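You operate a simulated robot arm through the tools that you are given. There is no shell and no other tool. Be economical: measure what you need, move in short steps, check, and stop when the job is done.

You are at the controls of a simulated robot arm. One attempt, no reset.

## Task
Put the hub on the steel shelf under the spout away on the top of the rusty drum. Then put three of the nuts from the draining board on the top of the grey cabinet. Then take the brass sleeve from the draining board and put it on top of the steel hub. Then open the tools drawer, take the bearing from the top of the steel table and leave it in the inside of the tools drawer and shut the drawer again. Keep to this order.

The check looks at the end state, three seconds after you hand in, the way a careful person would. Anything else that was tipped, shoved, dropped, spilled or broken makes it a failure.

## Robot
A 7-joint arm with a fingered hand on a trunk, on a base that drives. Base frame: it is fixed to the floor where the robot stands at the start and does not move with it; the origin is under the middle of the robot, x ahead of it, y to its left, z up. Lengths are in mm, angles in degrees, forces in N, time in s.
With the tool pointing down near the work surface it reaches from about 400 to 740 mm from the robot's upright axis, wherever it stands. Its first joint turns from -166.0 to 166.0 degrees. Places, roughly: bearing (7x7x2 cm) [-5000, -5300, 800]; brass sleeve (5x5x6 cm) [700, -800, 900]; hub (8x8x5 cm) [500, 0, 600]; inside of the tools drawer [-5300, -5900, 600]; nut (3x3x2 cm) [500, -700, 900]; nut (4x3x2 cm) [700, -800, 900]; steel hub (6x6x5 cm) [700, -1000, 900]; tools drawer [-5200, -5900, 600]; top of the grey cabinet [700, 600, 900]; top of the rusty drum [-7200, 900, 900]. Payload 3.4 kg.
The TCP is the grasp point between the finger pads, 25 mm short of the fingertips. In the tool frame z runs along the fingers and y along their closing line. The gripper opens to 88 mm. The gripper's body begins 29 mm behind the TCP. The gripper is a hand of 3 fingers: y runs from the thumb to the fingers, the wrist lies at [-13, -106, -174] in the tool frame, and closing takes about 1.5 s.
Orientation is that of the tool frame in the base frame, as a unit quaternion [x, y, z, w]. With the fingers straight down and the wrist toward the robot, the tool's x, y and z point along [0, 1, 0], [1, 0, 0] and [0, 0, -1] of the base frame.

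## Interface
- The arm moves only by the tool apply_moves. Its argument "increments" is a list of rows, each a list of 6 numbers: the shift along the tool's x, y, z in mm, then the turn, a rotation vector about the tool's x, y, z in degrees. In form: [[x, y, z, wx, wy, wz], ...]. A call has 1 to 10 rows; each row is the pose to reach, as a shift and turn from the pose commanded when the call began, along the tool's axes at that moment. "jaw" is the opening, from 0 (shut) to 1 (fully open), set as the call begins (left out, the last holds). A row lasts 0.2 s, in which the tool goes at most 50 mm and 8.6 degrees; a call with a longer step from one row to the next is refused whole, and so is a gripper value outside its range. A pose out of reach is approached as far as the arm can. The call stops where the force on the tool passes 40 N (or 10 N more than at its start, if that is more) or the arm is blocked; 0.2 s more then pass. Each finger travels about 72 mm/s and halts on what it meets, pressing with about 33 N; the grip force reading is that of the motor and also rises with nothing between the fingers. The clock runs only during rows and for 0.2 s after the last one: add rows that repeat a pose to give the fingers time. It gives the time, the measured TCP pose, the force on the tool (base axes), the opening and the grip force at its end, in the units of the frame above (readings bear some noise), with the torque about the TCP (base axes, N m) and any sound that the robot's microphone picked up.
- Cameras (640 x 400 px; columns grow to the right, rows downward): "scene" is now at [28.2, 148.8, 1283.8]; the picture's right is [-0.08, -1.00, 0.00], its down [-0.57, 0.05, -0.82] and it looks along [0.82, -0.06, -0.57] (base axes); focal length 214 px, centre (320, 200). "wrist" rides on the gripper at [58, -85, -99] in the tool frame; the picture's right is [-0.67, 0.35, -0.66], its down [-0.69, -0.63, 0.37] and it looks along [-0.29, 0.69, 0.66] (tool axes); focal length 261 px, centre (320, 200). There is no depth. A picture from a camera that has moved, and an enlarged one, comes with that camera's place and axes in the base frame and with its lens.
- snapshot(camera): a new picture of that camera. No time passes.
- slide_trunk(by): slides the trunk up (or, below 0, down) by that many mm; the arm and the scene camera ride with it, the base frame stays. It gives what a move gives, with no picture.
- steer(legs): drives the robot by 1 to 6 legs, each [ahead, left, turn to the left] in mm, mm and degrees, along the robot's own axes; the way and the turn of a leg run together, so that a leg with both is an arc; at most 1500 mm and 180 degrees a leg. The arm and the cameras ride along, it lands a little off, and it stops where it bumps. It gives what a move gives.
- curl_fingers(index, middle, thumb_bend, thumb_turn): sets how far each is bent, from 0 (flat) to 1 (curled in); at 0.3 the hand is open as for a grip, at 0.7 the pads meet at the TCP. One left out holds its place. A second passes; each finger stops where it meets its share of the squeeze, and holds until it gets a number again. A gripper value or a shape takes the hand back. It gives what a move gives, with no picture; readings hold the bend of each and the force on the fingers (four entries, about 0 where the hand has none), thumb and palm. thumb_turn goes from beside the hand (0) to across from the fingers (1), as for a grip.
- hand_shape(shape): the hand has 3 fingers and takes this shape, open, in about a second: jaw (thumb against the fingers, like two jaws); tri (thumb and two fingers); tip (a fingertip pinch); poke (one finger out to press); point (the index stretched); flat (the hand flat); cup (the hand cupped); fist (a fist). The gripper value then closes the fingers along that shape, each until it touches; the sizes above hold for jaw. It gives what a move gives, with no picture.
- head_to(pan, tilt): turns the head with the scene camera to pan (to the left, within 155 degrees either way) and tilt (down, from -29 to 69), counted from straight ahead of the robot. It gives what a move gives.
- enlarge(camera, box): a new picture of the part [left, top, right, bottom] of that camera's present view, enlarged. No time passes.
- close_job(): hands the job in; it is judged then, once.

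Work in short steps. Places have to be worked out from the pictures, the camera data and where the tool is seen: move nearer, look again, correct. Check each grasp and each placing, and mend what went wrong. You have 207 turns and 180 pictures in all, those below and enlarged ones among them. Open the gripper and draw the arm clear of the work before you hand the job in, unless the task says otherwise.

The tools are called as a command line: name --pt "numbers of a row" for each row, then --argument value for the rest, lists and objects as JSON in quotes. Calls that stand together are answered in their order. apply_moves: Moves the arm, as the interface text tells. Its arguments: {"type":"object","properties":{"increments":{"type":"array"},"jaw":{"type":"number"}},"required":["increments"]} The other tools are called the same way: slide_trunk (by) slides the trunk up or down; hand_shape (shape) gives the hand a shape; curl_fingers (index, middle, thumb_bend, thumb_turn) moves the fingers one by one; steer (legs) drives the base; head_to (pan, tilt) turns the head that bears the scene camera; snapshot (camera) takes a picture; enlarge (camera, box) takes an enlarged picture of a part of a camera's view; close_job () hands the job in.

At the start:

```text
time_s: 0.0
position: [338.1, -195.3, 1130.8]
tcp_rot: [0.707, 0.707, 0.0, -0.001]
wrist_force: [1.1, 0.1, -0.3]
moment: [0.0, -0.02, 0.01]
opening: 87.5
grip_force: 0.1
shape: jaw
bend: [0.3, 0.3, 0.3, 0.98]
finger forces: [0.1, 0.0, 0.0, 0.0, 0.0, 0.0]
trunk travel left (down, up): [-289.0, 301.0]
robot x, y, heading: [-0.1, 0.6, 0.0]
head pan, tilt: [-4.5, 34.9]
```

scene: 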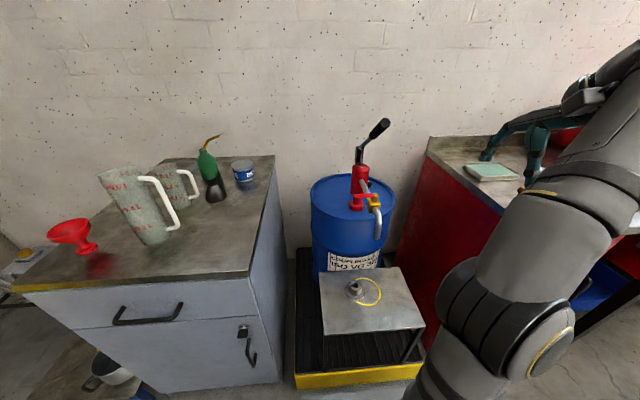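
wrist: 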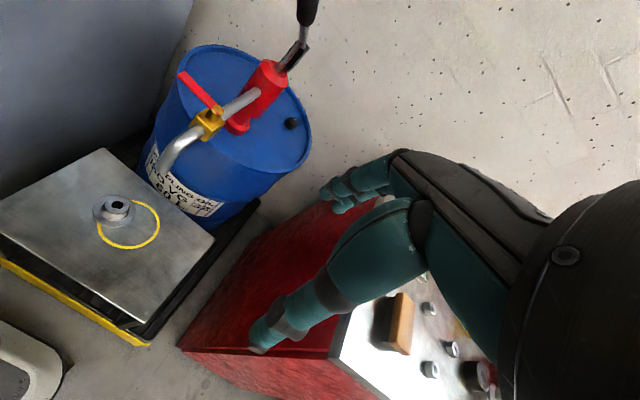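

I'll start with a closer look at the hub and shelf in both cameras.

enlarge --camera "scene" --box '[280, 160, 440, 400]'

enlarge --camera "wrist" --box '[0, 100, 240, 340]'

```text
1.67 times, centred on (360, 280) of scene
camera zoom: at [28.2, 148.8, 1283.8], right [-0.08, -1.0, 0.0], down [-0.57, 0.05, -0.82], along [0.82, -0.06, -0.57], focal length 358 px, centre (253, 67)
```

zoom: 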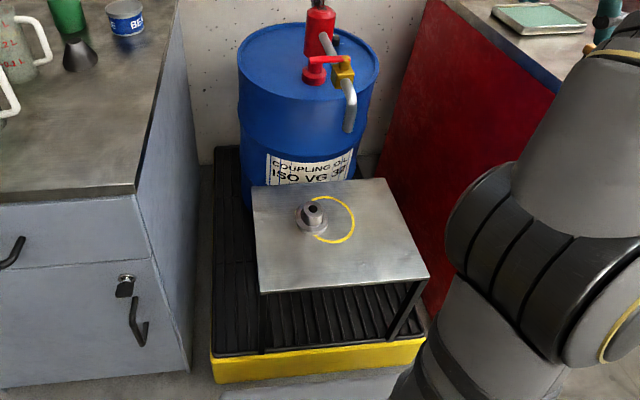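

```text
1.67 times, centred on (120, 220) of wrist
camera zoom: at [252.8, -137.6, 1230.6], right [0.35, -0.67, 0.66], down [-0.63, -0.69, -0.37], along [0.69, -0.29, -0.66], focal length 434 px, centre (653, 167)
```

zoom: 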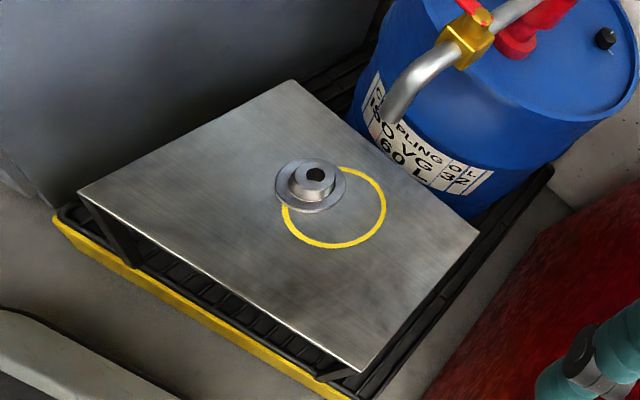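

The hub sits around (476, -15), its top near z≈585, and the spout outlet is about (485, -56, 817). I'll bring the hand left and down in front of the spout, staying behind it, then look again.

apply_moves --pt "45 5 0 0 0 0" --pt "90 10 0 0 0 0" --pt "135 10 20 0 0 0" --pt "180 10 50 0 0 0" --pt "180 10 95 0 0 0" --pt "180 10 140 0 0 0" --pt "180 10 185 0 0 0" --pt "180 10 230 0 0 0" --pt "180 10 275 0 0 0" --pt "180 10 320 0 0 0" --jaw 1

snapshot --camera "scene"

snapshot --camera "wrist"

```text
refused: row 4 steps farther than a row can; nothing moved
```

```text
175 pictures are left
camera scene: at [28.2, 148.8, 1283.8], right [-0.08, -1.0, 0.0], down [-0.57, 0.05, -0.82], along [0.82, -0.06, -0.57], focal length 214 px, centre (320, 200)
```

scene: 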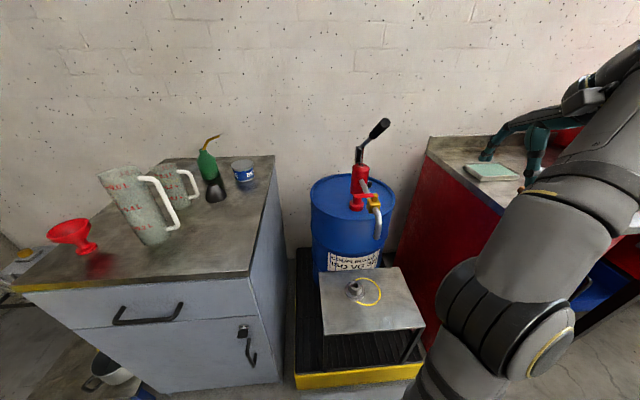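

```text
174 pictures are left
camera wrist: at [252.8, -137.6, 1230.6], right [0.35, -0.67, 0.66], down [-0.63, -0.69, -0.37], along [0.69, -0.29, -0.66], focal length 261 px, centre (320, 200)
```

wrist: 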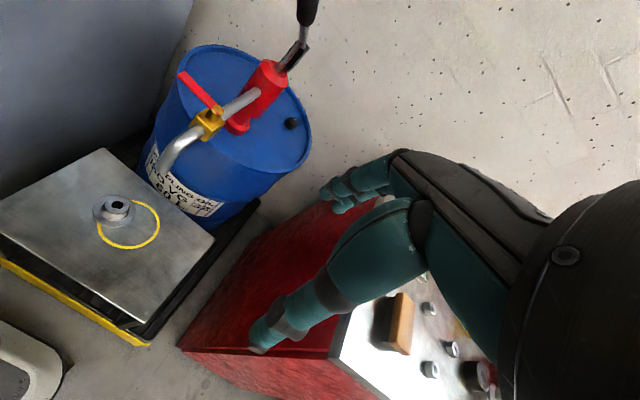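

One row's step came out too long and the call was refused. I'll resend the same path with shorter steps.

apply_moves --pt "45 5 0 0 0 0" --pt "90 10 0 0 0 0" --pt "135 10 10 0 0 0" --pt "175 10 35 0 0 0" --pt "180 10 80 0 0 0" --pt "180 10 128 0 0 0" --pt "180 10 176 0 0 0" --pt "180 10 224 0 0 0" --pt "180 10 272 0 0 0" --pt "180 10 320 0 0 0" --jaw 1

```text
time_s: 2.2
position: [348.0, -18.8, 813.1]
tcp_rot: [0.708, 0.706, 0.002, 0.0]
wrist_force: [-0.3, -0.2, 0.0]
moment: [-0.01, 0.01, 0.02]
opening: 87.6
grip_force: 0.0
shape: jaw
bend: [0.3, 0.3, 0.3, 0.98]
finger forces: [0.0, 0.0, 0.0, 0.0, 0.0, 0.0]
trunk travel left (down, up): [-289.0, 301.0]
robot x, y, heading: [1.9, 1.5, -0.3]
head pan, tilt: [-4.5, 34.9]
```

That reached the target freely. Now a look from both cameras to refine the hub and shelf positions.

snapshot --camera "wrist"

snapshot --camera "scene"

```text
173 pictures are left
camera wrist: at [263.3, 40.1, 912.2], right [0.34, -0.67, 0.66], down [-0.63, -0.68, -0.37], along [0.7, -0.29, -0.66], focal length 261 px, centre (320, 200)
```

wrist: 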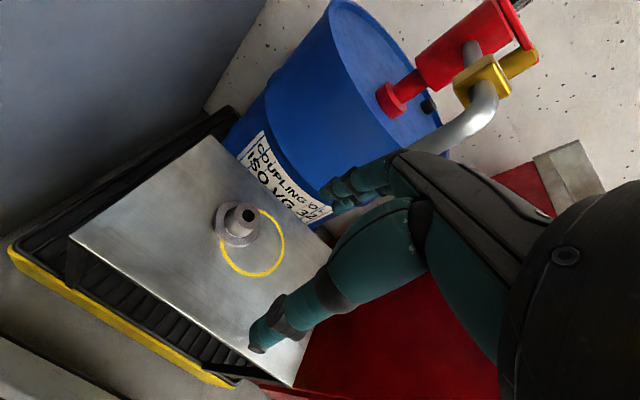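

```text
172 pictures are left
camera scene: at [28.2, 148.8, 1284.7], right [-0.08, -1.0, 0.0], down [-0.57, 0.05, -0.82], along [0.82, -0.06, -0.57], focal length 214 px, centre (320, 200)
```

scene: 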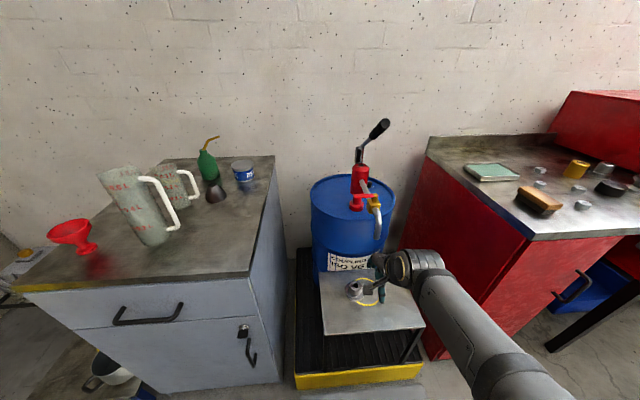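

I'll enlarge the wrist view around the hub to fix its height better.

enlarge --camera "wrist" --box '[180, 160, 340, 300]'

enlarge --camera "scene" --box '[310, 240, 430, 340]'

```text
2.86 times, centred on (260, 230) of wrist
camera zoom: at [263.3, 40.1, 912.2], right [0.34, -0.67, 0.66], down [-0.63, -0.68, -0.37], along [0.7, -0.29, -0.66], focal length 745 px, centre (491, 114)
```

zoom: 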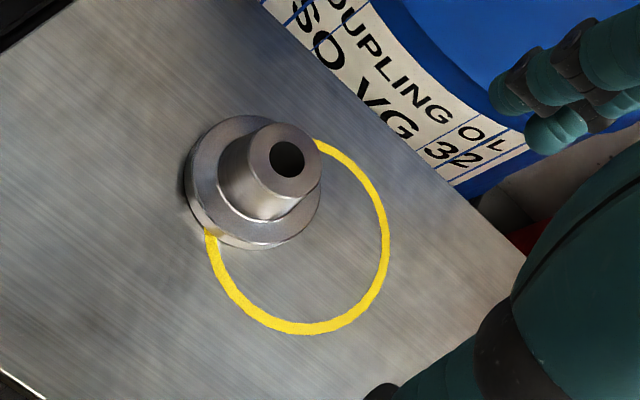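

```text
4.00 times, centred on (370, 290) of scene
camera zoom: at [28.2, 148.8, 1284.7], right [-0.08, -1.0, 0.0], down [-0.57, 0.05, -0.82], along [0.82, -0.06, -0.57], focal length 858 px, centre (120, -160)
```

zoom: 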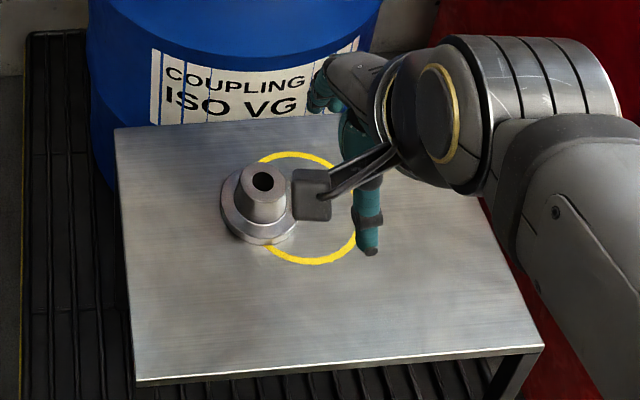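

Triangulating the two zooms gives the boss top at about (482, -15, 580), with the shelf at about 530 and the flange top at about 546. I'll come down and forward to just above it, keeping below the spout.

apply_moves --pt "1 15 45 0 0 0" --pt "2 30 90 0 0 0" --pt "3 45 135 0 0 0" --pt "3 75 165 0 0 0" --pt "3 105 175 0 0 0" --pt "4 134 180 0 0 0" --pt "4 134 180 0 0 0"

snapshot --camera "wrist"

enlarge --camera "scene" --box '[310, 160, 430, 340]'

```text
time_s: 3.8
position: [487.3, -15.1, 630.6]
tcp_rot: [0.708, 0.706, 0.0, 0.0]
wrist_force: [-0.2, -0.3, -0.2]
moment: [0.0, 0.02, 0.02]
opening: 87.9
grip_force: 0.1
shape: jaw
bend: [0.3, 0.3, 0.3, 0.97]
finger forces: [0.0, 0.0, 0.0, 0.1, 0.1, 0.0]
out of reach, approached as far as the arm can: row 2, 4
trunk travel left (down, up): [-289.0, 301.0]
robot x, y, heading: [1.2, -3.2, -0.1]
head pan, tilt: [-4.5, 34.9]
```

```text
169 pictures are left
camera wrist: at [401.5, 43.8, 730.3], right [0.35, -0.67, 0.66], down [-0.63, -0.68, -0.37], along [0.69, -0.29, -0.66], focal length 261 px, centre (320, 200)
```

wrist: 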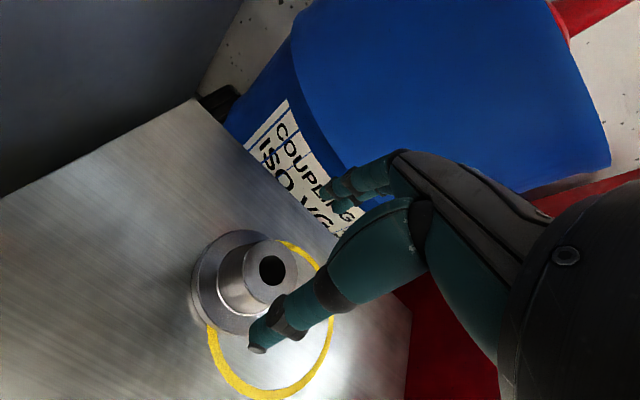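

```text
2.22 times, centred on (370, 250) of scene
camera zoom: at [27.9, 147.2, 1284.0], right [-0.08, -1.0, 0.0], down [-0.57, 0.05, -0.82], along [0.82, -0.06, -0.57], focal length 477 px, centre (209, 89)
```

zoom: 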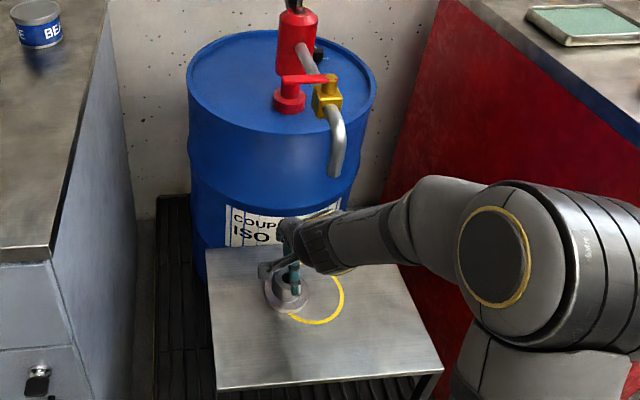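

The boss top reads (479, -13, 580) from here, which agrees. I'll descend to TCP z≈577 with a small correction.

apply_moves --pt "2 -6 20 0 0 0" --pt "2 -6 40 0 0 0" --pt "2 -6 53 0 0 0" --pt "2 -6 53 0 0 0"

snapshot --camera "wrist"

```text
time_s: 4.8
position: [478.1, -10.2, 577.9]
tcp_rot: [0.707, 0.707, 0.0, 0.001]
wrist_force: [0.3, 0.9, 0.6]
moment: [-0.04, 0.01, 0.01]
opening: 87.8
grip_force: 0.1
shape: jaw
bend: [0.3, 0.3, 0.3, 0.97]
finger forces: [0.0, 0.0, 0.0, 0.0, 0.0, 0.0]
trunk travel left (down, up): [-289.0, 301.0]
robot x, y, heading: [0.2, -5.0, 0.3]
head pan, tilt: [-4.5, 34.9]
```

```text
167 pictures are left
camera wrist: at [392.9, 48.2, 677.2], right [0.35, -0.67, 0.66], down [-0.63, -0.69, -0.37], along [0.7, -0.29, -0.66], focal length 261 px, centre (320, 200)
```

wrist: 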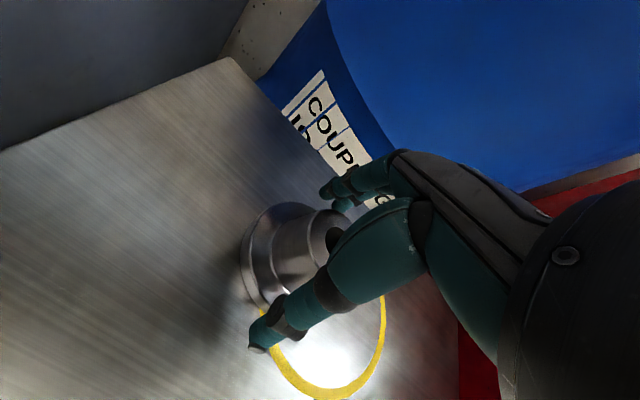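

The boss lies almost exactly at the TCP. Closing the hand on it.

apply_moves --pt "0 2 0 0 0 0" --pt "0 2 0 0 0 0" --pt "0 2 0 0 0 0" --pt "0 2 0 0 0 0" --pt "0 2 0 0 0 0" --pt "0 2 0 0 0 0" --pt "0 2 0 0 0 0" --pt "0 2 0 0 0 0" --jaw 0

snapshot --camera "wrist"

```text
time_s: 6.6
position: [480.3, -9.9, 578.9]
tcp_rot: [0.707, 0.707, 0.001, 0.0]
wrist_force: [-0.4, 2.4, 0.7]
moment: [0.01, -0.01, -0.01]
opening: 32.3
grip_force: 33.0
shape: jaw
bend: [0.74, 0.49, 0.73, 1.0]
finger forces: [17.0, 11.6, 0.1, 0.1, 28.5, 0.0]
trunk travel left (down, up): [-289.0, 301.0]
robot x, y, heading: [1.2, 0.4, 0.2]
head pan, tilt: [-4.5, 34.9]
```

```text
166 pictures are left
camera wrist: at [394.6, 48.2, 677.7], right [0.35, -0.67, 0.66], down [-0.63, -0.69, -0.37], along [0.69, -0.29, -0.66], focal length 261 px, centre (320, 200)
```

wrist: 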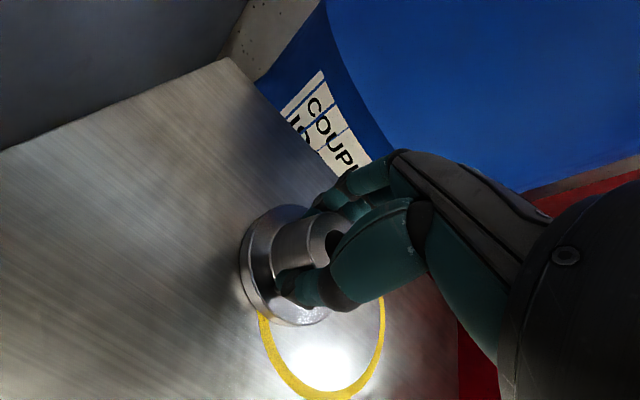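

The fingers gripped unevenly (index 0.74, middle 0.49), so I'm off-centre to the left. I'll reopen, shift about 5 mm to the right and close again.

apply_moves --pt "0 0 0 0 0 0" --pt "0 0 0 0 0 0" --pt "0 0 0 0 0 0" --pt "0 0 0 0 0 0" --pt "-5 0 0 0 0 0" --pt "-5 0 0 0 0 0" --jaw 1

apply_moves --pt "0 0 0 0 0 0" --pt "0 0 0 0 0 0" --pt "0 0 0 0 0 0" --pt "0 0 0 0 0 0" --pt "0 0 0 0 0 0" --pt "0 0 0 0 0 0" --pt "0 0 0 0 0 0" --jaw 0

```text
time_s: 8.0
position: [479.5, -15.6, 579.2]
tcp_rot: [0.707, 0.707, 0.0, 0.0]
wrist_force: [0.5, -0.6, 0.3]
moment: [-0.01, 0.04, -0.03]
opening: 87.5
grip_force: 0.0
shape: jaw
bend: [0.3, 0.3, 0.3, 0.98]
finger forces: [0.0, 0.0, 0.0, 0.0, 0.1, 0.1]
trunk travel left (down, up): [-289.0, 301.0]
robot x, y, heading: [0.0, -0.3, 0.0]
head pan, tilt: [-4.5, 34.9]
```

```text
time_s: 9.6
position: [480.4, -14.8, 578.7]
tcp_rot: [0.707, 0.707, 0.0, 0.0]
wrist_force: [-1.3, 0.8, 0.8]
moment: [0.02, -0.02, 0.01]
opening: 34.0
grip_force: 32.9
shape: jaw
bend: [0.74, 0.5, 0.73, 1.0]
finger forces: [19.0, 10.4, 0.1, 0.1, 29.2, 0.0]
trunk travel left (down, up): [-289.0, 301.0]
robot x, y, heading: [-2.6, -2.7, 0.1]
head pan, tilt: [-4.5, 34.9]
```

The grip reads the same, so this is probably just how the hand settles. I'll lift a little, back out from under the spout, and check.

apply_moves --pt "0 0 15 0 0 0" --pt "0 0 -15 0 0 0" --pt "0 0 -30 0 0 0" --pt "0 0 -45 0 0 0"

snapshot --camera "wrist"

```text
time_s: 9.9
position: [482.9, -14.3, 578.0]
tcp_rot: [0.707, 0.707, 0.004, 0.006]
wrist_force: [-7.8, -1.1, 24.4]
moment: [0.05, 0.74, -0.03]
opening: 35.2
grip_force: 33.8
shape: jaw
bend: [0.75, 0.52, 0.74, 1.0]
finger forces: [18.8, 10.1, 0.0, 0.1, 52.2, 0.0]
trunk travel left (down, up): [-289.0, 301.0]
robot x, y, heading: [-0.7, -3.8, -0.1]
head pan, tilt: [-4.5, 34.9]
stopped in row 1: the force on the tool passed its limit at 55 N (the readings are from after the stop); the commanded pose is now the measured one
```

```text
165 pictures are left
camera wrist: at [395.6, 43.7, 675.4], right [0.34, -0.67, 0.66], down [-0.62, -0.69, -0.37], along [0.7, -0.29, -0.65], focal length 261 px, centre (320, 200)
```

wrist: 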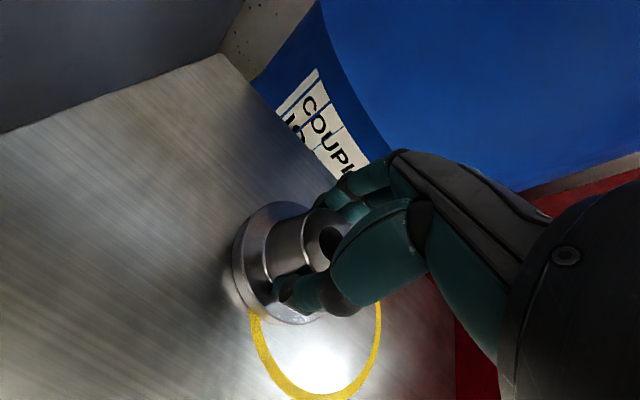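

I mistyped the sign on the first row and pressed down briefly; nothing moved. Now the real lift, upward in small steps.

apply_moves --pt "0 0 -12 0 0 0" --pt "0 0 -25 0 0 0" --pt "0 0 -40 0 0 0" --pt "0 0 -50 0 0 0" --pt "0 0 -50 0 0 0"

snapshot --camera "wrist"

```text
time_s: 11.1
position: [482.0, -12.4, 625.7]
tcp_rot: [0.706, 0.708, 0.003, 0.004]
wrist_force: [-0.7, 0.4, -5.6]
moment: [0.03, -0.02, -0.02]
opening: 33.5
grip_force: 32.7
shape: jaw
bend: [0.74, 0.51, 0.74, 1.0]
finger forces: [21.0, 11.1, 0.0, 0.0, 30.5, 0.0]
trunk travel left (down, up): [-289.0, 301.0]
robot x, y, heading: [-0.2, 2.5, 0.1]
head pan, tilt: [-4.5, 34.9]
```

```text
164 pictures are left
camera wrist: at [396.1, 45.1, 723.9], right [0.34, -0.67, 0.66], down [-0.62, -0.69, -0.37], along [0.7, -0.29, -0.65], focal length 261 px, centre (320, 200)
```

wrist: 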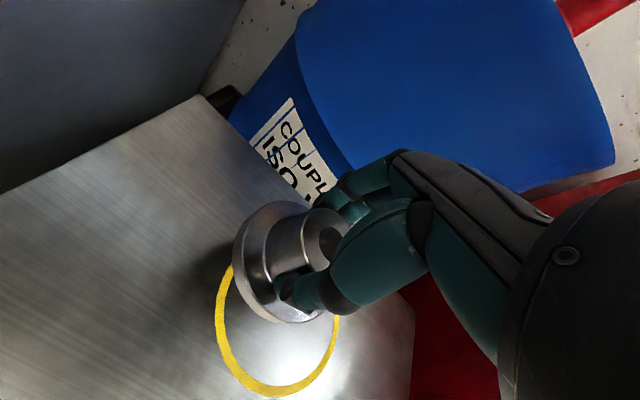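

The hub is held (about 5.6 N of weight). I'll back out from under the spout and raise to a carry pose.

apply_moves --pt "0 -30 -5 0 0 0" --pt "0 -65 -25 0 0 0" --pt "0 -90 -60 0 0 0" --pt "0 -110 -100 0 0 0" --pt "0 -120 -145 0 0 0" --pt "0 -125 -190 0 0 0" --pt "0 -125 -235 0 0 0" --pt "0 -125 -280 0 0 0" --pt "0 -125 -325 0 0 0" --pt "0 -125 -370 0 0 0"

head_to --pan 150 --tilt 15

snapshot --camera "scene"

snapshot --camera "wrist"

head_to --pan -150 --tilt 15

snapshot --camera "scene"

```text
time_s: 13.3
position: [352.4, -14.2, 991.1]
tcp_rot: [0.708, 0.707, 0.002, 0.004]
wrist_force: [0.6, 0.5, -6.2]
moment: [0.0, 0.04, -0.02]
opening: 32.8
grip_force: 32.6
shape: jaw
bend: [0.74, 0.5, 0.74, 1.0]
finger forces: [19.6, 11.7, 0.0, 0.0, 29.4, 0.0]
out of reach, approached as far as the arm can: row 3, 4, 5
trunk travel left (down, up): [-289.0, 301.0]
robot x, y, heading: [2.5, 1.8, 0.2]
head pan, tilt: [-4.5, 34.9]
```

```text
time_s: 15.7
position: [352.1, -13.7, 989.9]
tcp_rot: [0.707, 0.707, 0.002, 0.005]
wrist_force: [-0.3, -0.9, -6.4]
moment: [0.0, 0.01, -0.01]
opening: 33.0
grip_force: 32.7
shape: jaw
bend: [0.74, 0.5, 0.74, 1.0]
finger forces: [19.5, 11.5, 0.0, 0.1, 29.5, 0.0]
trunk travel left (down, up): [-289.0, 301.0]
robot x, y, heading: [1.7, -0.3, -0.2]
head pan, tilt: [150.0, 15.0]
```

```text
163 pictures are left
camera scene: at [-140.1, 202.5, 1315.7], right [0.5, 0.87, 0.0], down [0.22, -0.13, -0.97], along [-0.84, 0.48, -0.26], focal length 214 px, centre (320, 200)
```

scene: 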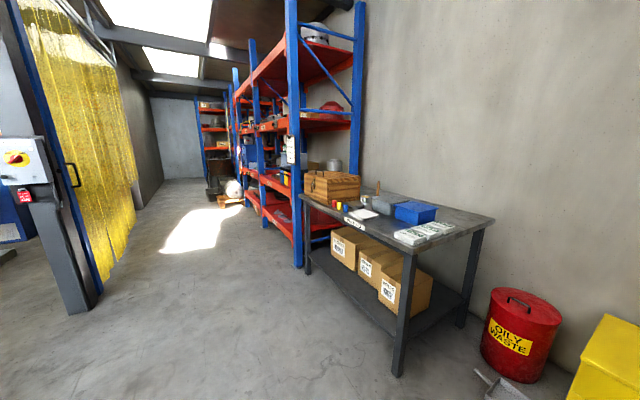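

```text
162 pictures are left
camera wrist: at [266.5, 44.4, 1088.5], right [0.34, -0.67, 0.66], down [-0.62, -0.69, -0.37], along [0.7, -0.29, -0.65], focal length 261 px, centre (320, 200)
```

wrist: 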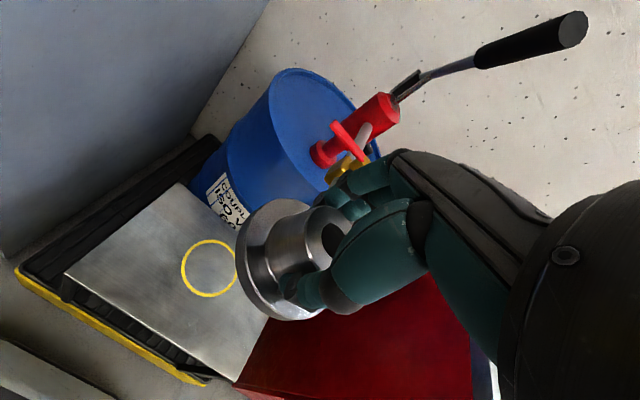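

```text
time_s: 19.8
position: [353.9, -13.8, 990.0]
tcp_rot: [0.707, 0.707, 0.002, 0.004]
wrist_force: [-0.1, 0.3, -6.2]
moment: [0.02, 0.0, 0.01]
opening: 33.0
grip_force: 33.2
shape: jaw
bend: [0.74, 0.5, 0.74, 1.0]
finger forces: [19.5, 11.7, 0.0, 0.0, 29.3, 0.0]
trunk travel left (down, up): [-289.0, 301.0]
robot x, y, heading: [1.2, -2.0, -0.0]
head pan, tilt: [-150.0, 15.0]
```

```text
161 pictures are left
camera scene: at [-140.2, 109.0, 1315.7], right [-0.5, 0.87, 0.0], down [0.22, 0.13, -0.97], along [-0.84, -0.48, -0.26], focal length 214 px, centre (320, 200)
```

scene: 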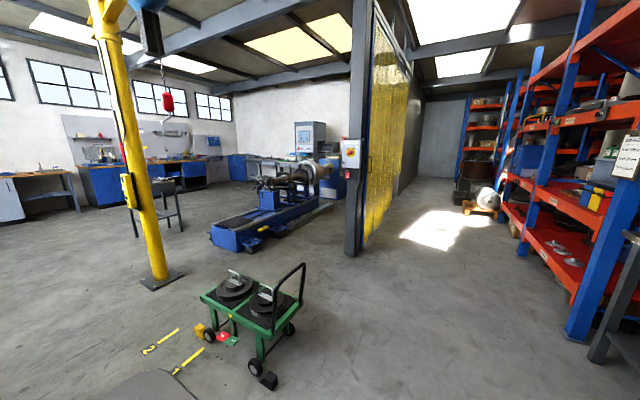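

Corridor between the yellow curtain and the racks leads to the drum. I'll back off 400 mm, turn around, drive partway down the corridor and look.

steer --legs '[[-400, 0, 0], [0, 0, 180], [1500, -100, 0], [1400, 0, 0]]'

head_to --pan 0 --tilt 15

snapshot --camera "scene"

```text
refused: leg 3 is longer than a leg can be; nothing moved
```

```text
time_s: 22.2
position: [351.2, -14.2, 990.0]
tcp_rot: [0.707, 0.707, 0.002, 0.005]
wrist_force: [0.2, -0.4, -6.7]
moment: [0.02, 0.01, -0.02]
opening: 33.0
grip_force: 33.0
shape: jaw
bend: [0.74, 0.5, 0.74, 1.0]
finger forces: [19.4, 11.6, 0.0, 0.0, 29.4, 0.0]
trunk travel left (down, up): [-289.0, 301.0]
robot x, y, heading: [-1.2, 0.8, -0.0]
head pan, tilt: [0.0, 15.0]
```

```text
160 pictures are left
camera scene: at [34.1, 155.7, 1315.6], right [0.0, -1.0, 0.0], down [-0.26, 0.0, -0.97], along [0.97, 0.0, -0.26], focal length 214 px, centre (320, 200)
```

scene: 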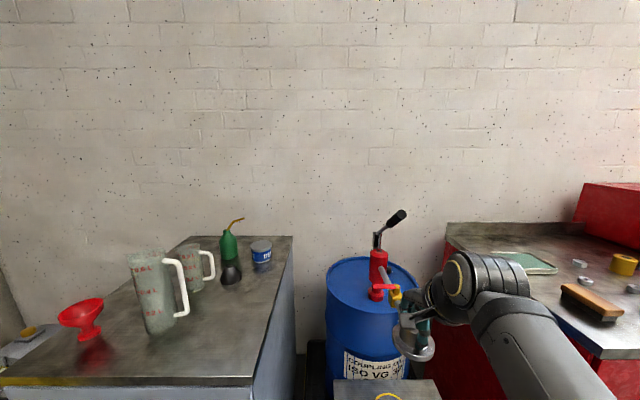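

A leg came out too long once the sideways part was added. I'll resend it with a shorter one.

steer --legs '[[-400, 0, 0], [0, 0, 180], [1400, -100, 0], [1400, 0, 0]]'

snapshot --camera "scene"

```text
time_s: 45.2
position: [-3550.4, 136.8, 989.9]
tcp_rot: [-0.704, 0.71, 0.005, -0.001]
wrist_force: [0.2, 0.5, -6.7]
moment: [0.01, -0.03, -0.04]
opening: 33.0
grip_force: 33.5
shape: jaw
bend: [0.74, 0.5, 0.74, 1.0]
finger forces: [18.9, 10.9, 0.0, 0.0, 28.0, 0.1]
trunk travel left (down, up): [-289.0, 301.0]
robot x, y, heading: [-3197.8, 117.6, 179.5]
head pan, tilt: [0.0, 15.0]
```

```text
159 pictures are left
camera scene: at [-3232.7, -40.3, 1315.6], right [0.01, 1.0, 0.0], down [0.26, 0.0, -0.97], along [-0.97, 0.01, -0.26], focal length 214 px, centre (320, 200)
```

scene: 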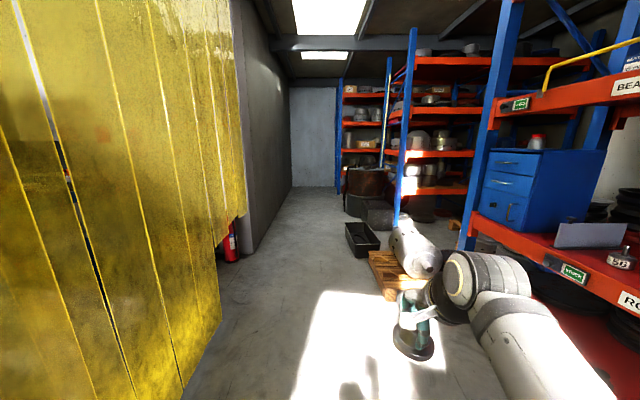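

The pallet (y>550) and the black tray (y>366) stand on the right, and the drum's front is near x≈-6985. I'll pass on the left side of the corridor and stop level with the drum's front.

steer --legs '[[1400, 250, 0], [1300, 0, 0], [700, 0, 0]]'

head_to --pan -45 --tilt 25

snapshot --camera "scene"

```text
time_s: 61.9
position: [-6968.3, -154.5, 990.4]
tcp_rot: [0.715, -0.699, -0.005, 0.002]
wrist_force: [-0.6, -0.3, -5.8]
moment: [-0.03, 0.01, 0.0]
opening: 32.7
grip_force: 32.5
shape: jaw
bend: [0.74, 0.5, 0.74, 1.0]
finger forces: [18.8, 11.1, 0.0, 0.0, 28.0, 0.0]
trunk travel left (down, up): [-289.0, 301.0]
robot x, y, heading: [-6619.3, -163.3, -179.0]
head pan, tilt: [0.0, 15.0]
```

```text
time_s: 63.1
position: [-6969.3, -155.1, 989.2]
tcp_rot: [0.715, -0.699, -0.004, 0.001]
wrist_force: [-1.2, 0.3, -6.2]
moment: [-0.03, -0.02, 0.02]
opening: 32.5
grip_force: 32.9
shape: jaw
bend: [0.74, 0.5, 0.74, 1.0]
finger forces: [18.7, 11.2, 0.0, 0.0, 28.0, 0.1]
trunk travel left (down, up): [-289.0, 301.0]
robot x, y, heading: [-6616.4, -159.6, -178.9]
head pan, tilt: [-45.0, 25.0]
```

```text
158 pictures are left
camera scene: at [-6619.0, -257.6, 1299.4], right [0.69, 0.72, 0.0], down [0.3, -0.29, -0.91], along [-0.65, 0.63, -0.42], focal length 214 px, centre (320, 200)
```

scene: 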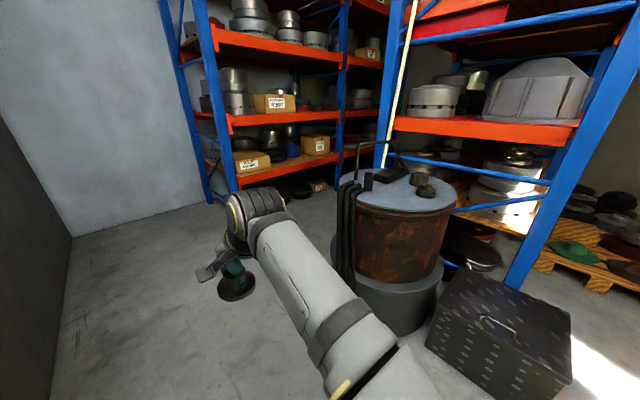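

Drum top is near (-7080, 780), with bungs and a hose handle on it. I'll turn to face it and approach a little.

steer --legs '[[0, 0, -65], [250, 0, 0]]'

head_to --pan 0 --tilt 35

snapshot --camera "scene"

snapshot --camera "wrist"

```text
time_s: 67.8
position: [-6873.1, 390.3, 990.4]
tcp_rot: [-0.228, 0.974, 0.004, 0.001]
wrist_force: [-0.2, 0.7, -5.2]
moment: [-0.02, 0.02, 0.02]
opening: 32.5
grip_force: 33.3
shape: jaw
bend: [0.74, 0.5, 0.74, 1.0]
finger forces: [18.8, 11.1, 0.1, 0.1, 28.0, 0.1]
trunk travel left (down, up): [-289.0, 301.0]
robot x, y, heading: [-6731.0, 70.3, 116.1]
head pan, tilt: [-45.0, 25.0]
```

```text
time_s: 68.9
position: [-6872.7, 390.8, 990.8]
tcp_rot: [-0.228, 0.974, 0.004, 0.0]
wrist_force: [-0.3, -0.4, -5.3]
moment: [0.03, -0.01, -0.01]
opening: 32.9
grip_force: 32.9
shape: jaw
bend: [0.74, 0.5, 0.74, 1.0]
finger forces: [18.8, 11.1, 0.1, 0.0, 28.0, 0.0]
trunk travel left (down, up): [-289.0, 301.0]
robot x, y, heading: [-6730.9, 65.5, 116.4]
head pan, tilt: [0.0, 35.0]
```

```text
157 pictures are left
camera scene: at [-6883.3, 20.8, 1283.7], right [0.9, 0.44, 0.0], down [0.25, -0.51, -0.82], along [-0.36, 0.73, -0.57], focal length 214 px, centre (320, 200)
```

scene: 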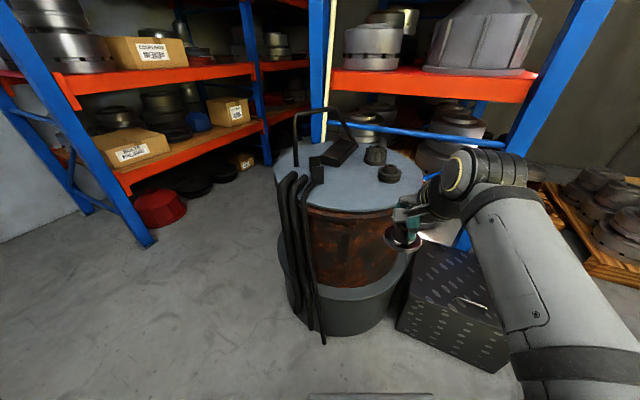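

```text
156 pictures are left
camera wrist: at [-6887.1, 287.5, 1088.6], right [0.45, 0.6, 0.66], down [0.89, -0.26, -0.37], along [-0.05, 0.76, -0.65], focal length 261 px, centre (320, 200)
```

wrist: 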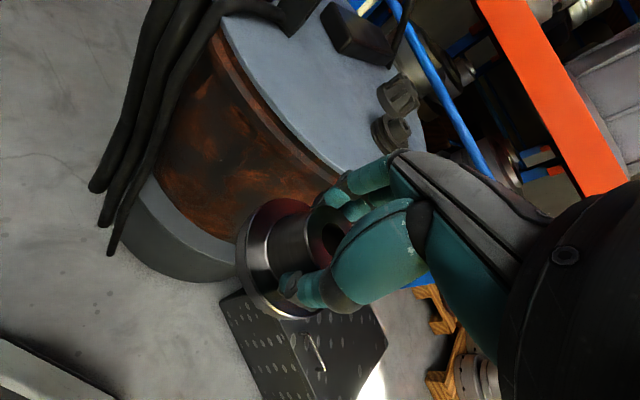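

Two-view triangulation puts the drum top at z≈870, centre about (-7130, 800). There's a free area around (-7030, 670), straight ahead of the robot at 672 mm. I'll move the hub out above it.

apply_moves --pt "2 46 0 0 0 0" --pt "5 92 0 0 0 0" --pt "8 138 0 0 0 0" --pt "10 184 0 0 0 0" --pt "13 230 0 0 0 0" --pt "15 276 0 0 0 0" --pt "16 310 0 0 0 0" --pt "16 310 0 0 0 0"

snapshot --camera "scene"

snapshot --camera "wrist"

```text
time_s: 70.7
position: [-7013.1, 638.9, 972.6]
tcp_rot: [-0.228, 0.974, 0.003, 0.001]
wrist_force: [1.0, -0.3, -6.4]
moment: [-0.03, 0.01, 0.0]
opening: 32.2
grip_force: 33.0
shape: jaw
bend: [0.74, 0.5, 0.74, 1.0]
finger forces: [18.6, 11.5, 0.1, 0.1, 28.2, 0.0]
out of reach, approached as far as the arm can: row 6, 7, 8
trunk travel left (down, up): [-289.0, 301.0]
robot x, y, heading: [-6727.1, 67.8, 116.3]
head pan, tilt: [0.0, 35.0]
```

```text
155 pictures are left
camera scene: at [-6883.7, 21.4, 1283.6], right [0.9, 0.44, 0.0], down [0.25, -0.51, -0.82], along [-0.36, 0.73, -0.57], focal length 214 px, centre (320, 200)
```

scene: 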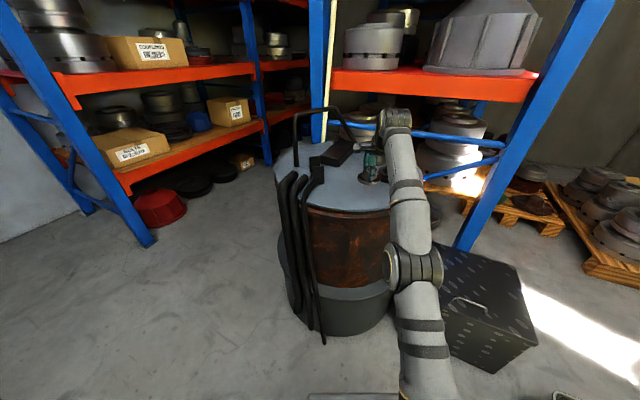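

```text
154 pictures are left
camera wrist: at [-7028.1, 536.7, 1072.2], right [0.45, 0.6, 0.66], down [0.89, -0.26, -0.37], along [-0.05, 0.75, -0.66], focal length 261 px, centre (320, 200)
```

wrist: 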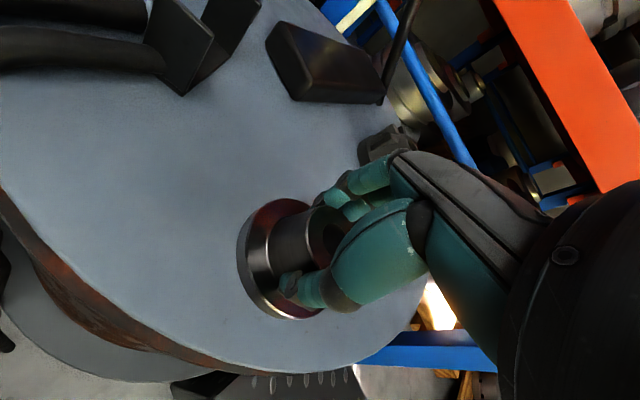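

The hub is over clear drum top with good margin, and the arm is near full stretch. I'll lower with the trunk first, then feel down with small steps.

slide_trunk --by -40

snapshot --camera "wrist"

```text
time_s: 71.5
position: [-7013.3, 639.2, 934.9]
tcp_rot: [-0.228, 0.974, 0.004, 0.001]
wrist_force: [0.0, 0.3, -6.0]
moment: [-0.03, 0.02, -0.01]
opening: 32.0
grip_force: 32.8
shape: jaw
bend: [0.74, 0.5, 0.74, 1.0]
finger forces: [18.6, 11.6, 0.0, 0.0, 28.2, 0.0]
trunk travel left (down, up): [-249.0, 341.0]
robot x, y, heading: [-6732.7, 64.5, 116.3]
head pan, tilt: [0.0, 35.0]
```

```text
153 pictures are left
camera wrist: at [-7027.7, 536.2, 1032.9], right [0.45, 0.6, 0.66], down [0.89, -0.26, -0.37], along [-0.05, 0.75, -0.65], focal length 261 px, centre (320, 200)
```

wrist: 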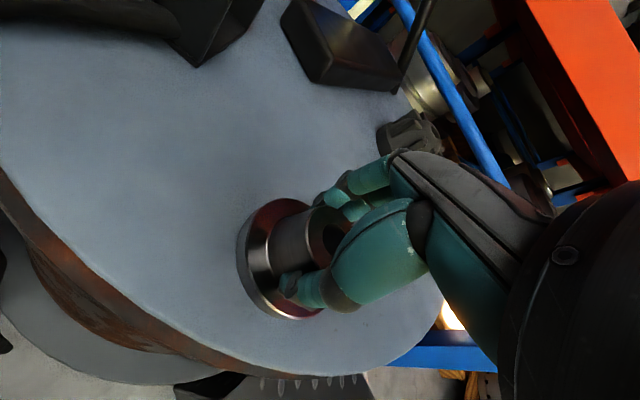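

Still a gap below the hub. I'll feel downward in small steps, correcting the commanded pose back to what the arm really holds.

apply_moves --pt "0 -28 17 0 0 0" --pt "0 -28 20 0 0 0" --pt "0 -28 23 0 0 0" --pt "0 -28 26 0 0 0" --pt "0 -28 28 0 0 0"

enlarge --camera "wrist" --box '[200, 160, 360, 340]'

```text
time_s: 72.7
position: [-7012.3, 637.9, 931.0]
tcp_rot: [-0.228, 0.974, 0.005, 0.0]
wrist_force: [-0.4, -0.2, -6.0]
moment: [-0.03, -0.02, 0.0]
opening: 32.2
grip_force: 32.9
shape: jaw
bend: [0.74, 0.5, 0.74, 1.0]
finger forces: [18.6, 11.5, 0.0, 0.0, 28.2, 0.0]
out of reach, approached as far as the arm can: row 1, 2, 3, 4, 5
trunk travel left (down, up): [-249.0, 341.0]
robot x, y, heading: [-6730.1, 68.4, 116.2]
head pan, tilt: [0.0, 35.0]
```

```text
2.22 times, centred on (280, 250) of wrist
camera zoom: at [-7027.2, 535.9, 1028.6], right [0.45, 0.6, 0.66], down [0.89, -0.26, -0.37], along [-0.05, 0.75, -0.65], focal length 579 px, centre (409, 89)
```

zoom: 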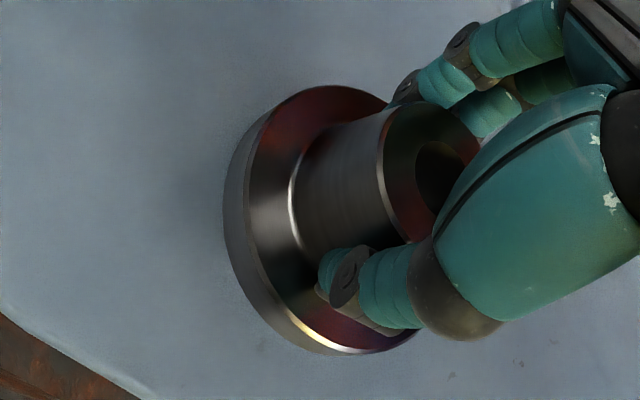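

Arm is at its reach limit here, so I'll lower with the trunk in small amounts, watching the force.

slide_trunk --by -8

slide_trunk --by -4

enlarge --camera "wrist" --box '[200, 160, 360, 340]'

```text
time_s: 73.3
position: [-7013.5, 638.6, 923.0]
tcp_rot: [-0.229, 0.974, 0.004, 0.001]
wrist_force: [-0.3, 0.6, -6.9]
moment: [-0.06, -0.02, -0.03]
opening: 32.0
grip_force: 33.0
shape: jaw
bend: [0.74, 0.5, 0.74, 1.0]
finger forces: [18.5, 11.4, 0.0, 0.0, 28.3, 0.0]
trunk travel left (down, up): [-241.0, 349.0]
robot x, y, heading: [-6726.1, 68.7, 116.4]
head pan, tilt: [0.0, 35.0]
```

```text
time_s: 73.8
position: [-7013.2, 637.6, 918.7]
tcp_rot: [-0.228, 0.974, 0.003, 0.0]
wrist_force: [-0.4, 0.2, -5.3]
moment: [-0.03, 0.01, -0.01]
opening: 32.0
grip_force: 33.3
shape: jaw
bend: [0.74, 0.5, 0.74, 1.0]
finger forces: [18.5, 11.6, 0.0, 0.0, 28.3, 0.0]
trunk travel left (down, up): [-237.0, 353.0]
robot x, y, heading: [-6726.5, 66.7, 116.2]
head pan, tilt: [0.0, 35.0]
```

```text
2.22 times, centred on (280, 250) of wrist
camera zoom: at [-7027.1, 535.8, 1016.7], right [0.45, 0.6, 0.66], down [0.89, -0.26, -0.37], along [-0.05, 0.75, -0.65], focal length 579 px, centre (409, 89)
```

zoom: 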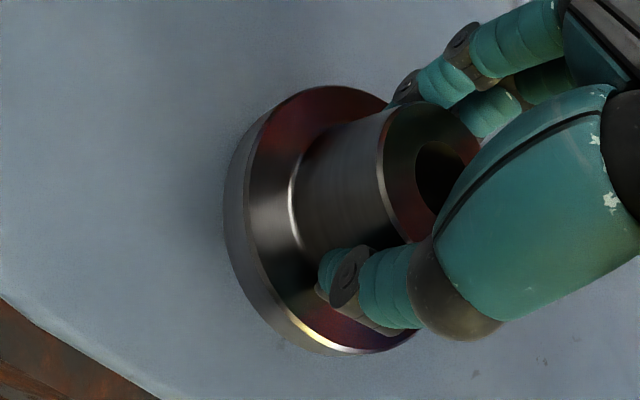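

No contact yet; continuing in 4 mm steps.

slide_trunk --by -4

slide_trunk --by -4

slide_trunk --by -3

enlarge --camera "wrist" --box '[200, 160, 360, 340]'

```text
time_s: 74.3
position: [-7012.9, 637.4, 915.1]
tcp_rot: [-0.228, 0.974, 0.004, 0.001]
wrist_force: [-0.5, 0.2, -6.6]
moment: [0.01, -0.02, -0.01]
opening: 32.3
grip_force: 32.4
shape: jaw
bend: [0.74, 0.5, 0.74, 1.0]
finger forces: [18.6, 11.4, 0.0, 0.0, 28.2, 0.0]
trunk travel left (down, up): [-233.0, 357.0]
robot x, y, heading: [-6730.3, 65.6, 116.2]
head pan, tilt: [0.0, 35.0]
```

```text
time_s: 74.9
position: [-7013.2, 638.9, 911.2]
tcp_rot: [-0.228, 0.974, 0.004, 0.001]
wrist_force: [-0.8, 0.0, -6.3]
moment: [-0.02, 0.0, -0.01]
opening: 32.6
grip_force: 33.0
shape: jaw
bend: [0.74, 0.5, 0.74, 1.0]
finger forces: [18.6, 11.5, 0.1, 0.1, 28.2, 0.0]
trunk travel left (down, up): [-229.0, 361.0]
robot x, y, heading: [-6726.7, 68.5, 116.0]
head pan, tilt: [0.0, 35.0]
```

```text
time_s: 75.4
position: [-7012.4, 638.0, 908.2]
tcp_rot: [-0.228, 0.974, 0.003, 0.001]
wrist_force: [0.0, -0.9, -6.4]
moment: [-0.04, 0.01, -0.03]
opening: 32.4
grip_force: 32.8
shape: jaw
bend: [0.74, 0.5, 0.74, 1.0]
finger forces: [18.5, 11.6, 0.0, 0.0, 28.2, 0.0]
trunk travel left (down, up): [-226.0, 364.0]
robot x, y, heading: [-6729.2, 66.9, 116.5]
head pan, tilt: [0.0, 35.0]
```

```text
2.22 times, centred on (280, 250) of wrist
camera zoom: at [-7027.1, 535.8, 1005.7], right [0.45, 0.6, 0.66], down [0.89, -0.26, -0.37], along [-0.05, 0.75, -0.65], focal length 579 px, centre (409, 89)
```

zoom: 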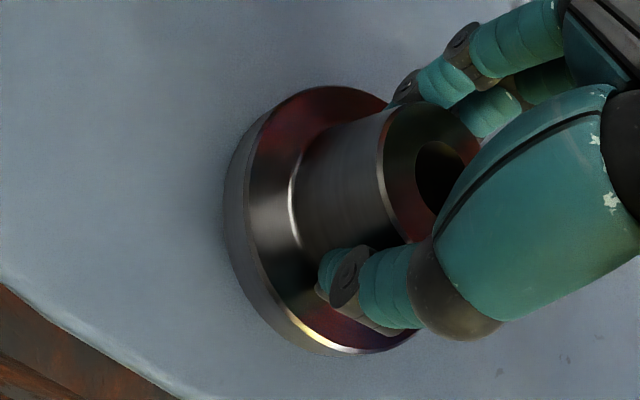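

Speck parallax puts the drum top within about a centimetre of the hub's base. I'll keep going in small steps until the force changes.

slide_trunk --by -3

slide_trunk --by -3

slide_trunk --by -3

snapshot --camera "wrist"

```text
time_s: 75.9
position: [-7012.8, 638.4, 904.0]
tcp_rot: [-0.229, 0.973, 0.004, 0.001]
wrist_force: [0.4, 0.0, -6.3]
moment: [-0.05, 0.01, -0.02]
opening: 32.2
grip_force: 32.9
shape: jaw
bend: [0.74, 0.5, 0.74, 1.0]
finger forces: [18.6, 11.5, 0.0, 0.0, 28.2, 0.0]
trunk travel left (down, up): [-223.0, 367.0]
robot x, y, heading: [-6730.0, 65.4, 116.2]
head pan, tilt: [0.0, 35.0]
```

```text
time_s: 76.4
position: [-7013.5, 639.4, 901.2]
tcp_rot: [-0.228, 0.974, 0.004, 0.001]
wrist_force: [-0.6, 0.1, -6.0]
moment: [-0.01, 0.0, 0.02]
opening: 32.2
grip_force: 33.0
shape: jaw
bend: [0.74, 0.5, 0.74, 1.0]
finger forces: [18.7, 11.5, 0.0, 0.0, 28.2, 0.0]
trunk travel left (down, up): [-220.0, 370.0]
robot x, y, heading: [-6727.1, 66.1, 116.1]
head pan, tilt: [0.0, 35.0]
```

```text
time_s: 76.9
position: [-7013.1, 637.7, 899.1]
tcp_rot: [-0.229, 0.973, 0.005, 0.0]
wrist_force: [0.0, 0.0, -3.0]
moment: [0.05, 0.02, 0.02]
opening: 32.3
grip_force: 33.1
shape: jaw
bend: [0.74, 0.5, 0.74, 1.0]
finger forces: [18.7, 11.9, 0.0, 0.0, 28.4, 0.0]
trunk travel left (down, up): [-217.0, 373.0]
robot x, y, heading: [-6728.2, 62.4, 116.3]
head pan, tilt: [0.0, 35.0]
```

```text
149 pictures are left
camera wrist: at [-7027.1, 535.4, 997.2], right [0.45, 0.6, 0.66], down [0.89, -0.26, -0.37], along [-0.05, 0.76, -0.65], focal length 261 px, centre (320, 200)
```

wrist: 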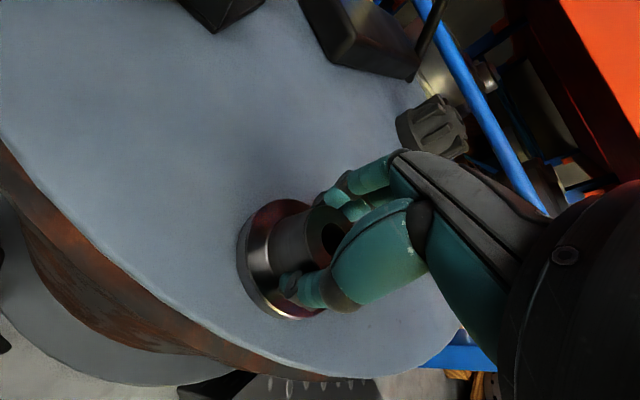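

Force changed from -6 to -3 N, so the hub has begun to touch. Another 2 mm, then I'll release.

slide_trunk --by -2

```text
time_s: 77.5
position: [-7012.7, 637.2, 898.3]
tcp_rot: [-0.228, 0.974, 0.007, 0.001]
wrist_force: [-1.7, 3.7, 8.4]
moment: [0.06, 0.04, 0.01]
opening: 32.7
grip_force: 32.8
shape: jaw
bend: [0.74, 0.5, 0.74, 1.0]
finger forces: [21.0, 13.4, 0.0, 0.0, 32.5, 0.1]
trunk travel left (down, up): [-215.0, 375.0]
robot x, y, heading: [-6728.5, 68.3, 116.4]
head pan, tilt: [0.0, 35.0]
```

The hub is seated, pressing with 8 N. Opening the hand in place.

apply_moves --pt "0 0 0 0 0 0" --pt "0 0 0 0 0 0" --pt "0 0 0 0 0 0" --pt "0 0 0 0 0 0" --pt "0 0 0 0 0 0" --jaw 1

snapshot --camera "wrist"

```text
time_s: 78.7
position: [-7013.5, 637.8, 896.2]
tcp_rot: [-0.228, 0.974, 0.004, 0.001]
wrist_force: [-0.8, -0.9, 0.1]
moment: [0.01, 0.03, -0.02]
opening: 87.6
grip_force: 0.2
shape: jaw
bend: [0.3, 0.3, 0.3, 0.98]
finger forces: [0.0, 0.0, 0.0, 0.0, 0.1, 0.0]
trunk travel left (down, up): [-215.0, 375.0]
robot x, y, heading: [-6727.7, 67.2, 116.5]
head pan, tilt: [0.0, 35.0]
```

```text
148 pictures are left
camera wrist: at [-7026.9, 535.3, 995.1], right [0.45, 0.6, 0.66], down [0.89, -0.26, -0.37], along [-0.05, 0.75, -0.65], focal length 261 px, centre (320, 200)
```

wrist: 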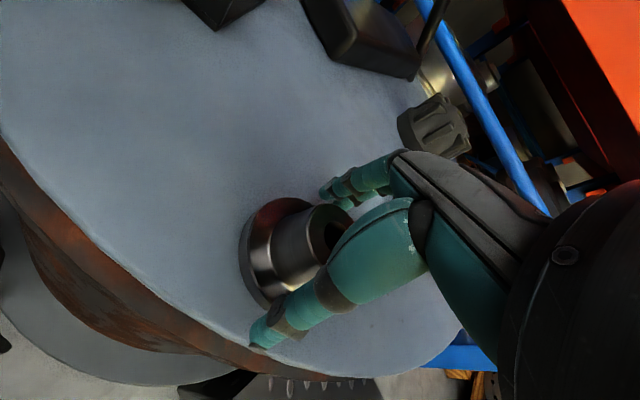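

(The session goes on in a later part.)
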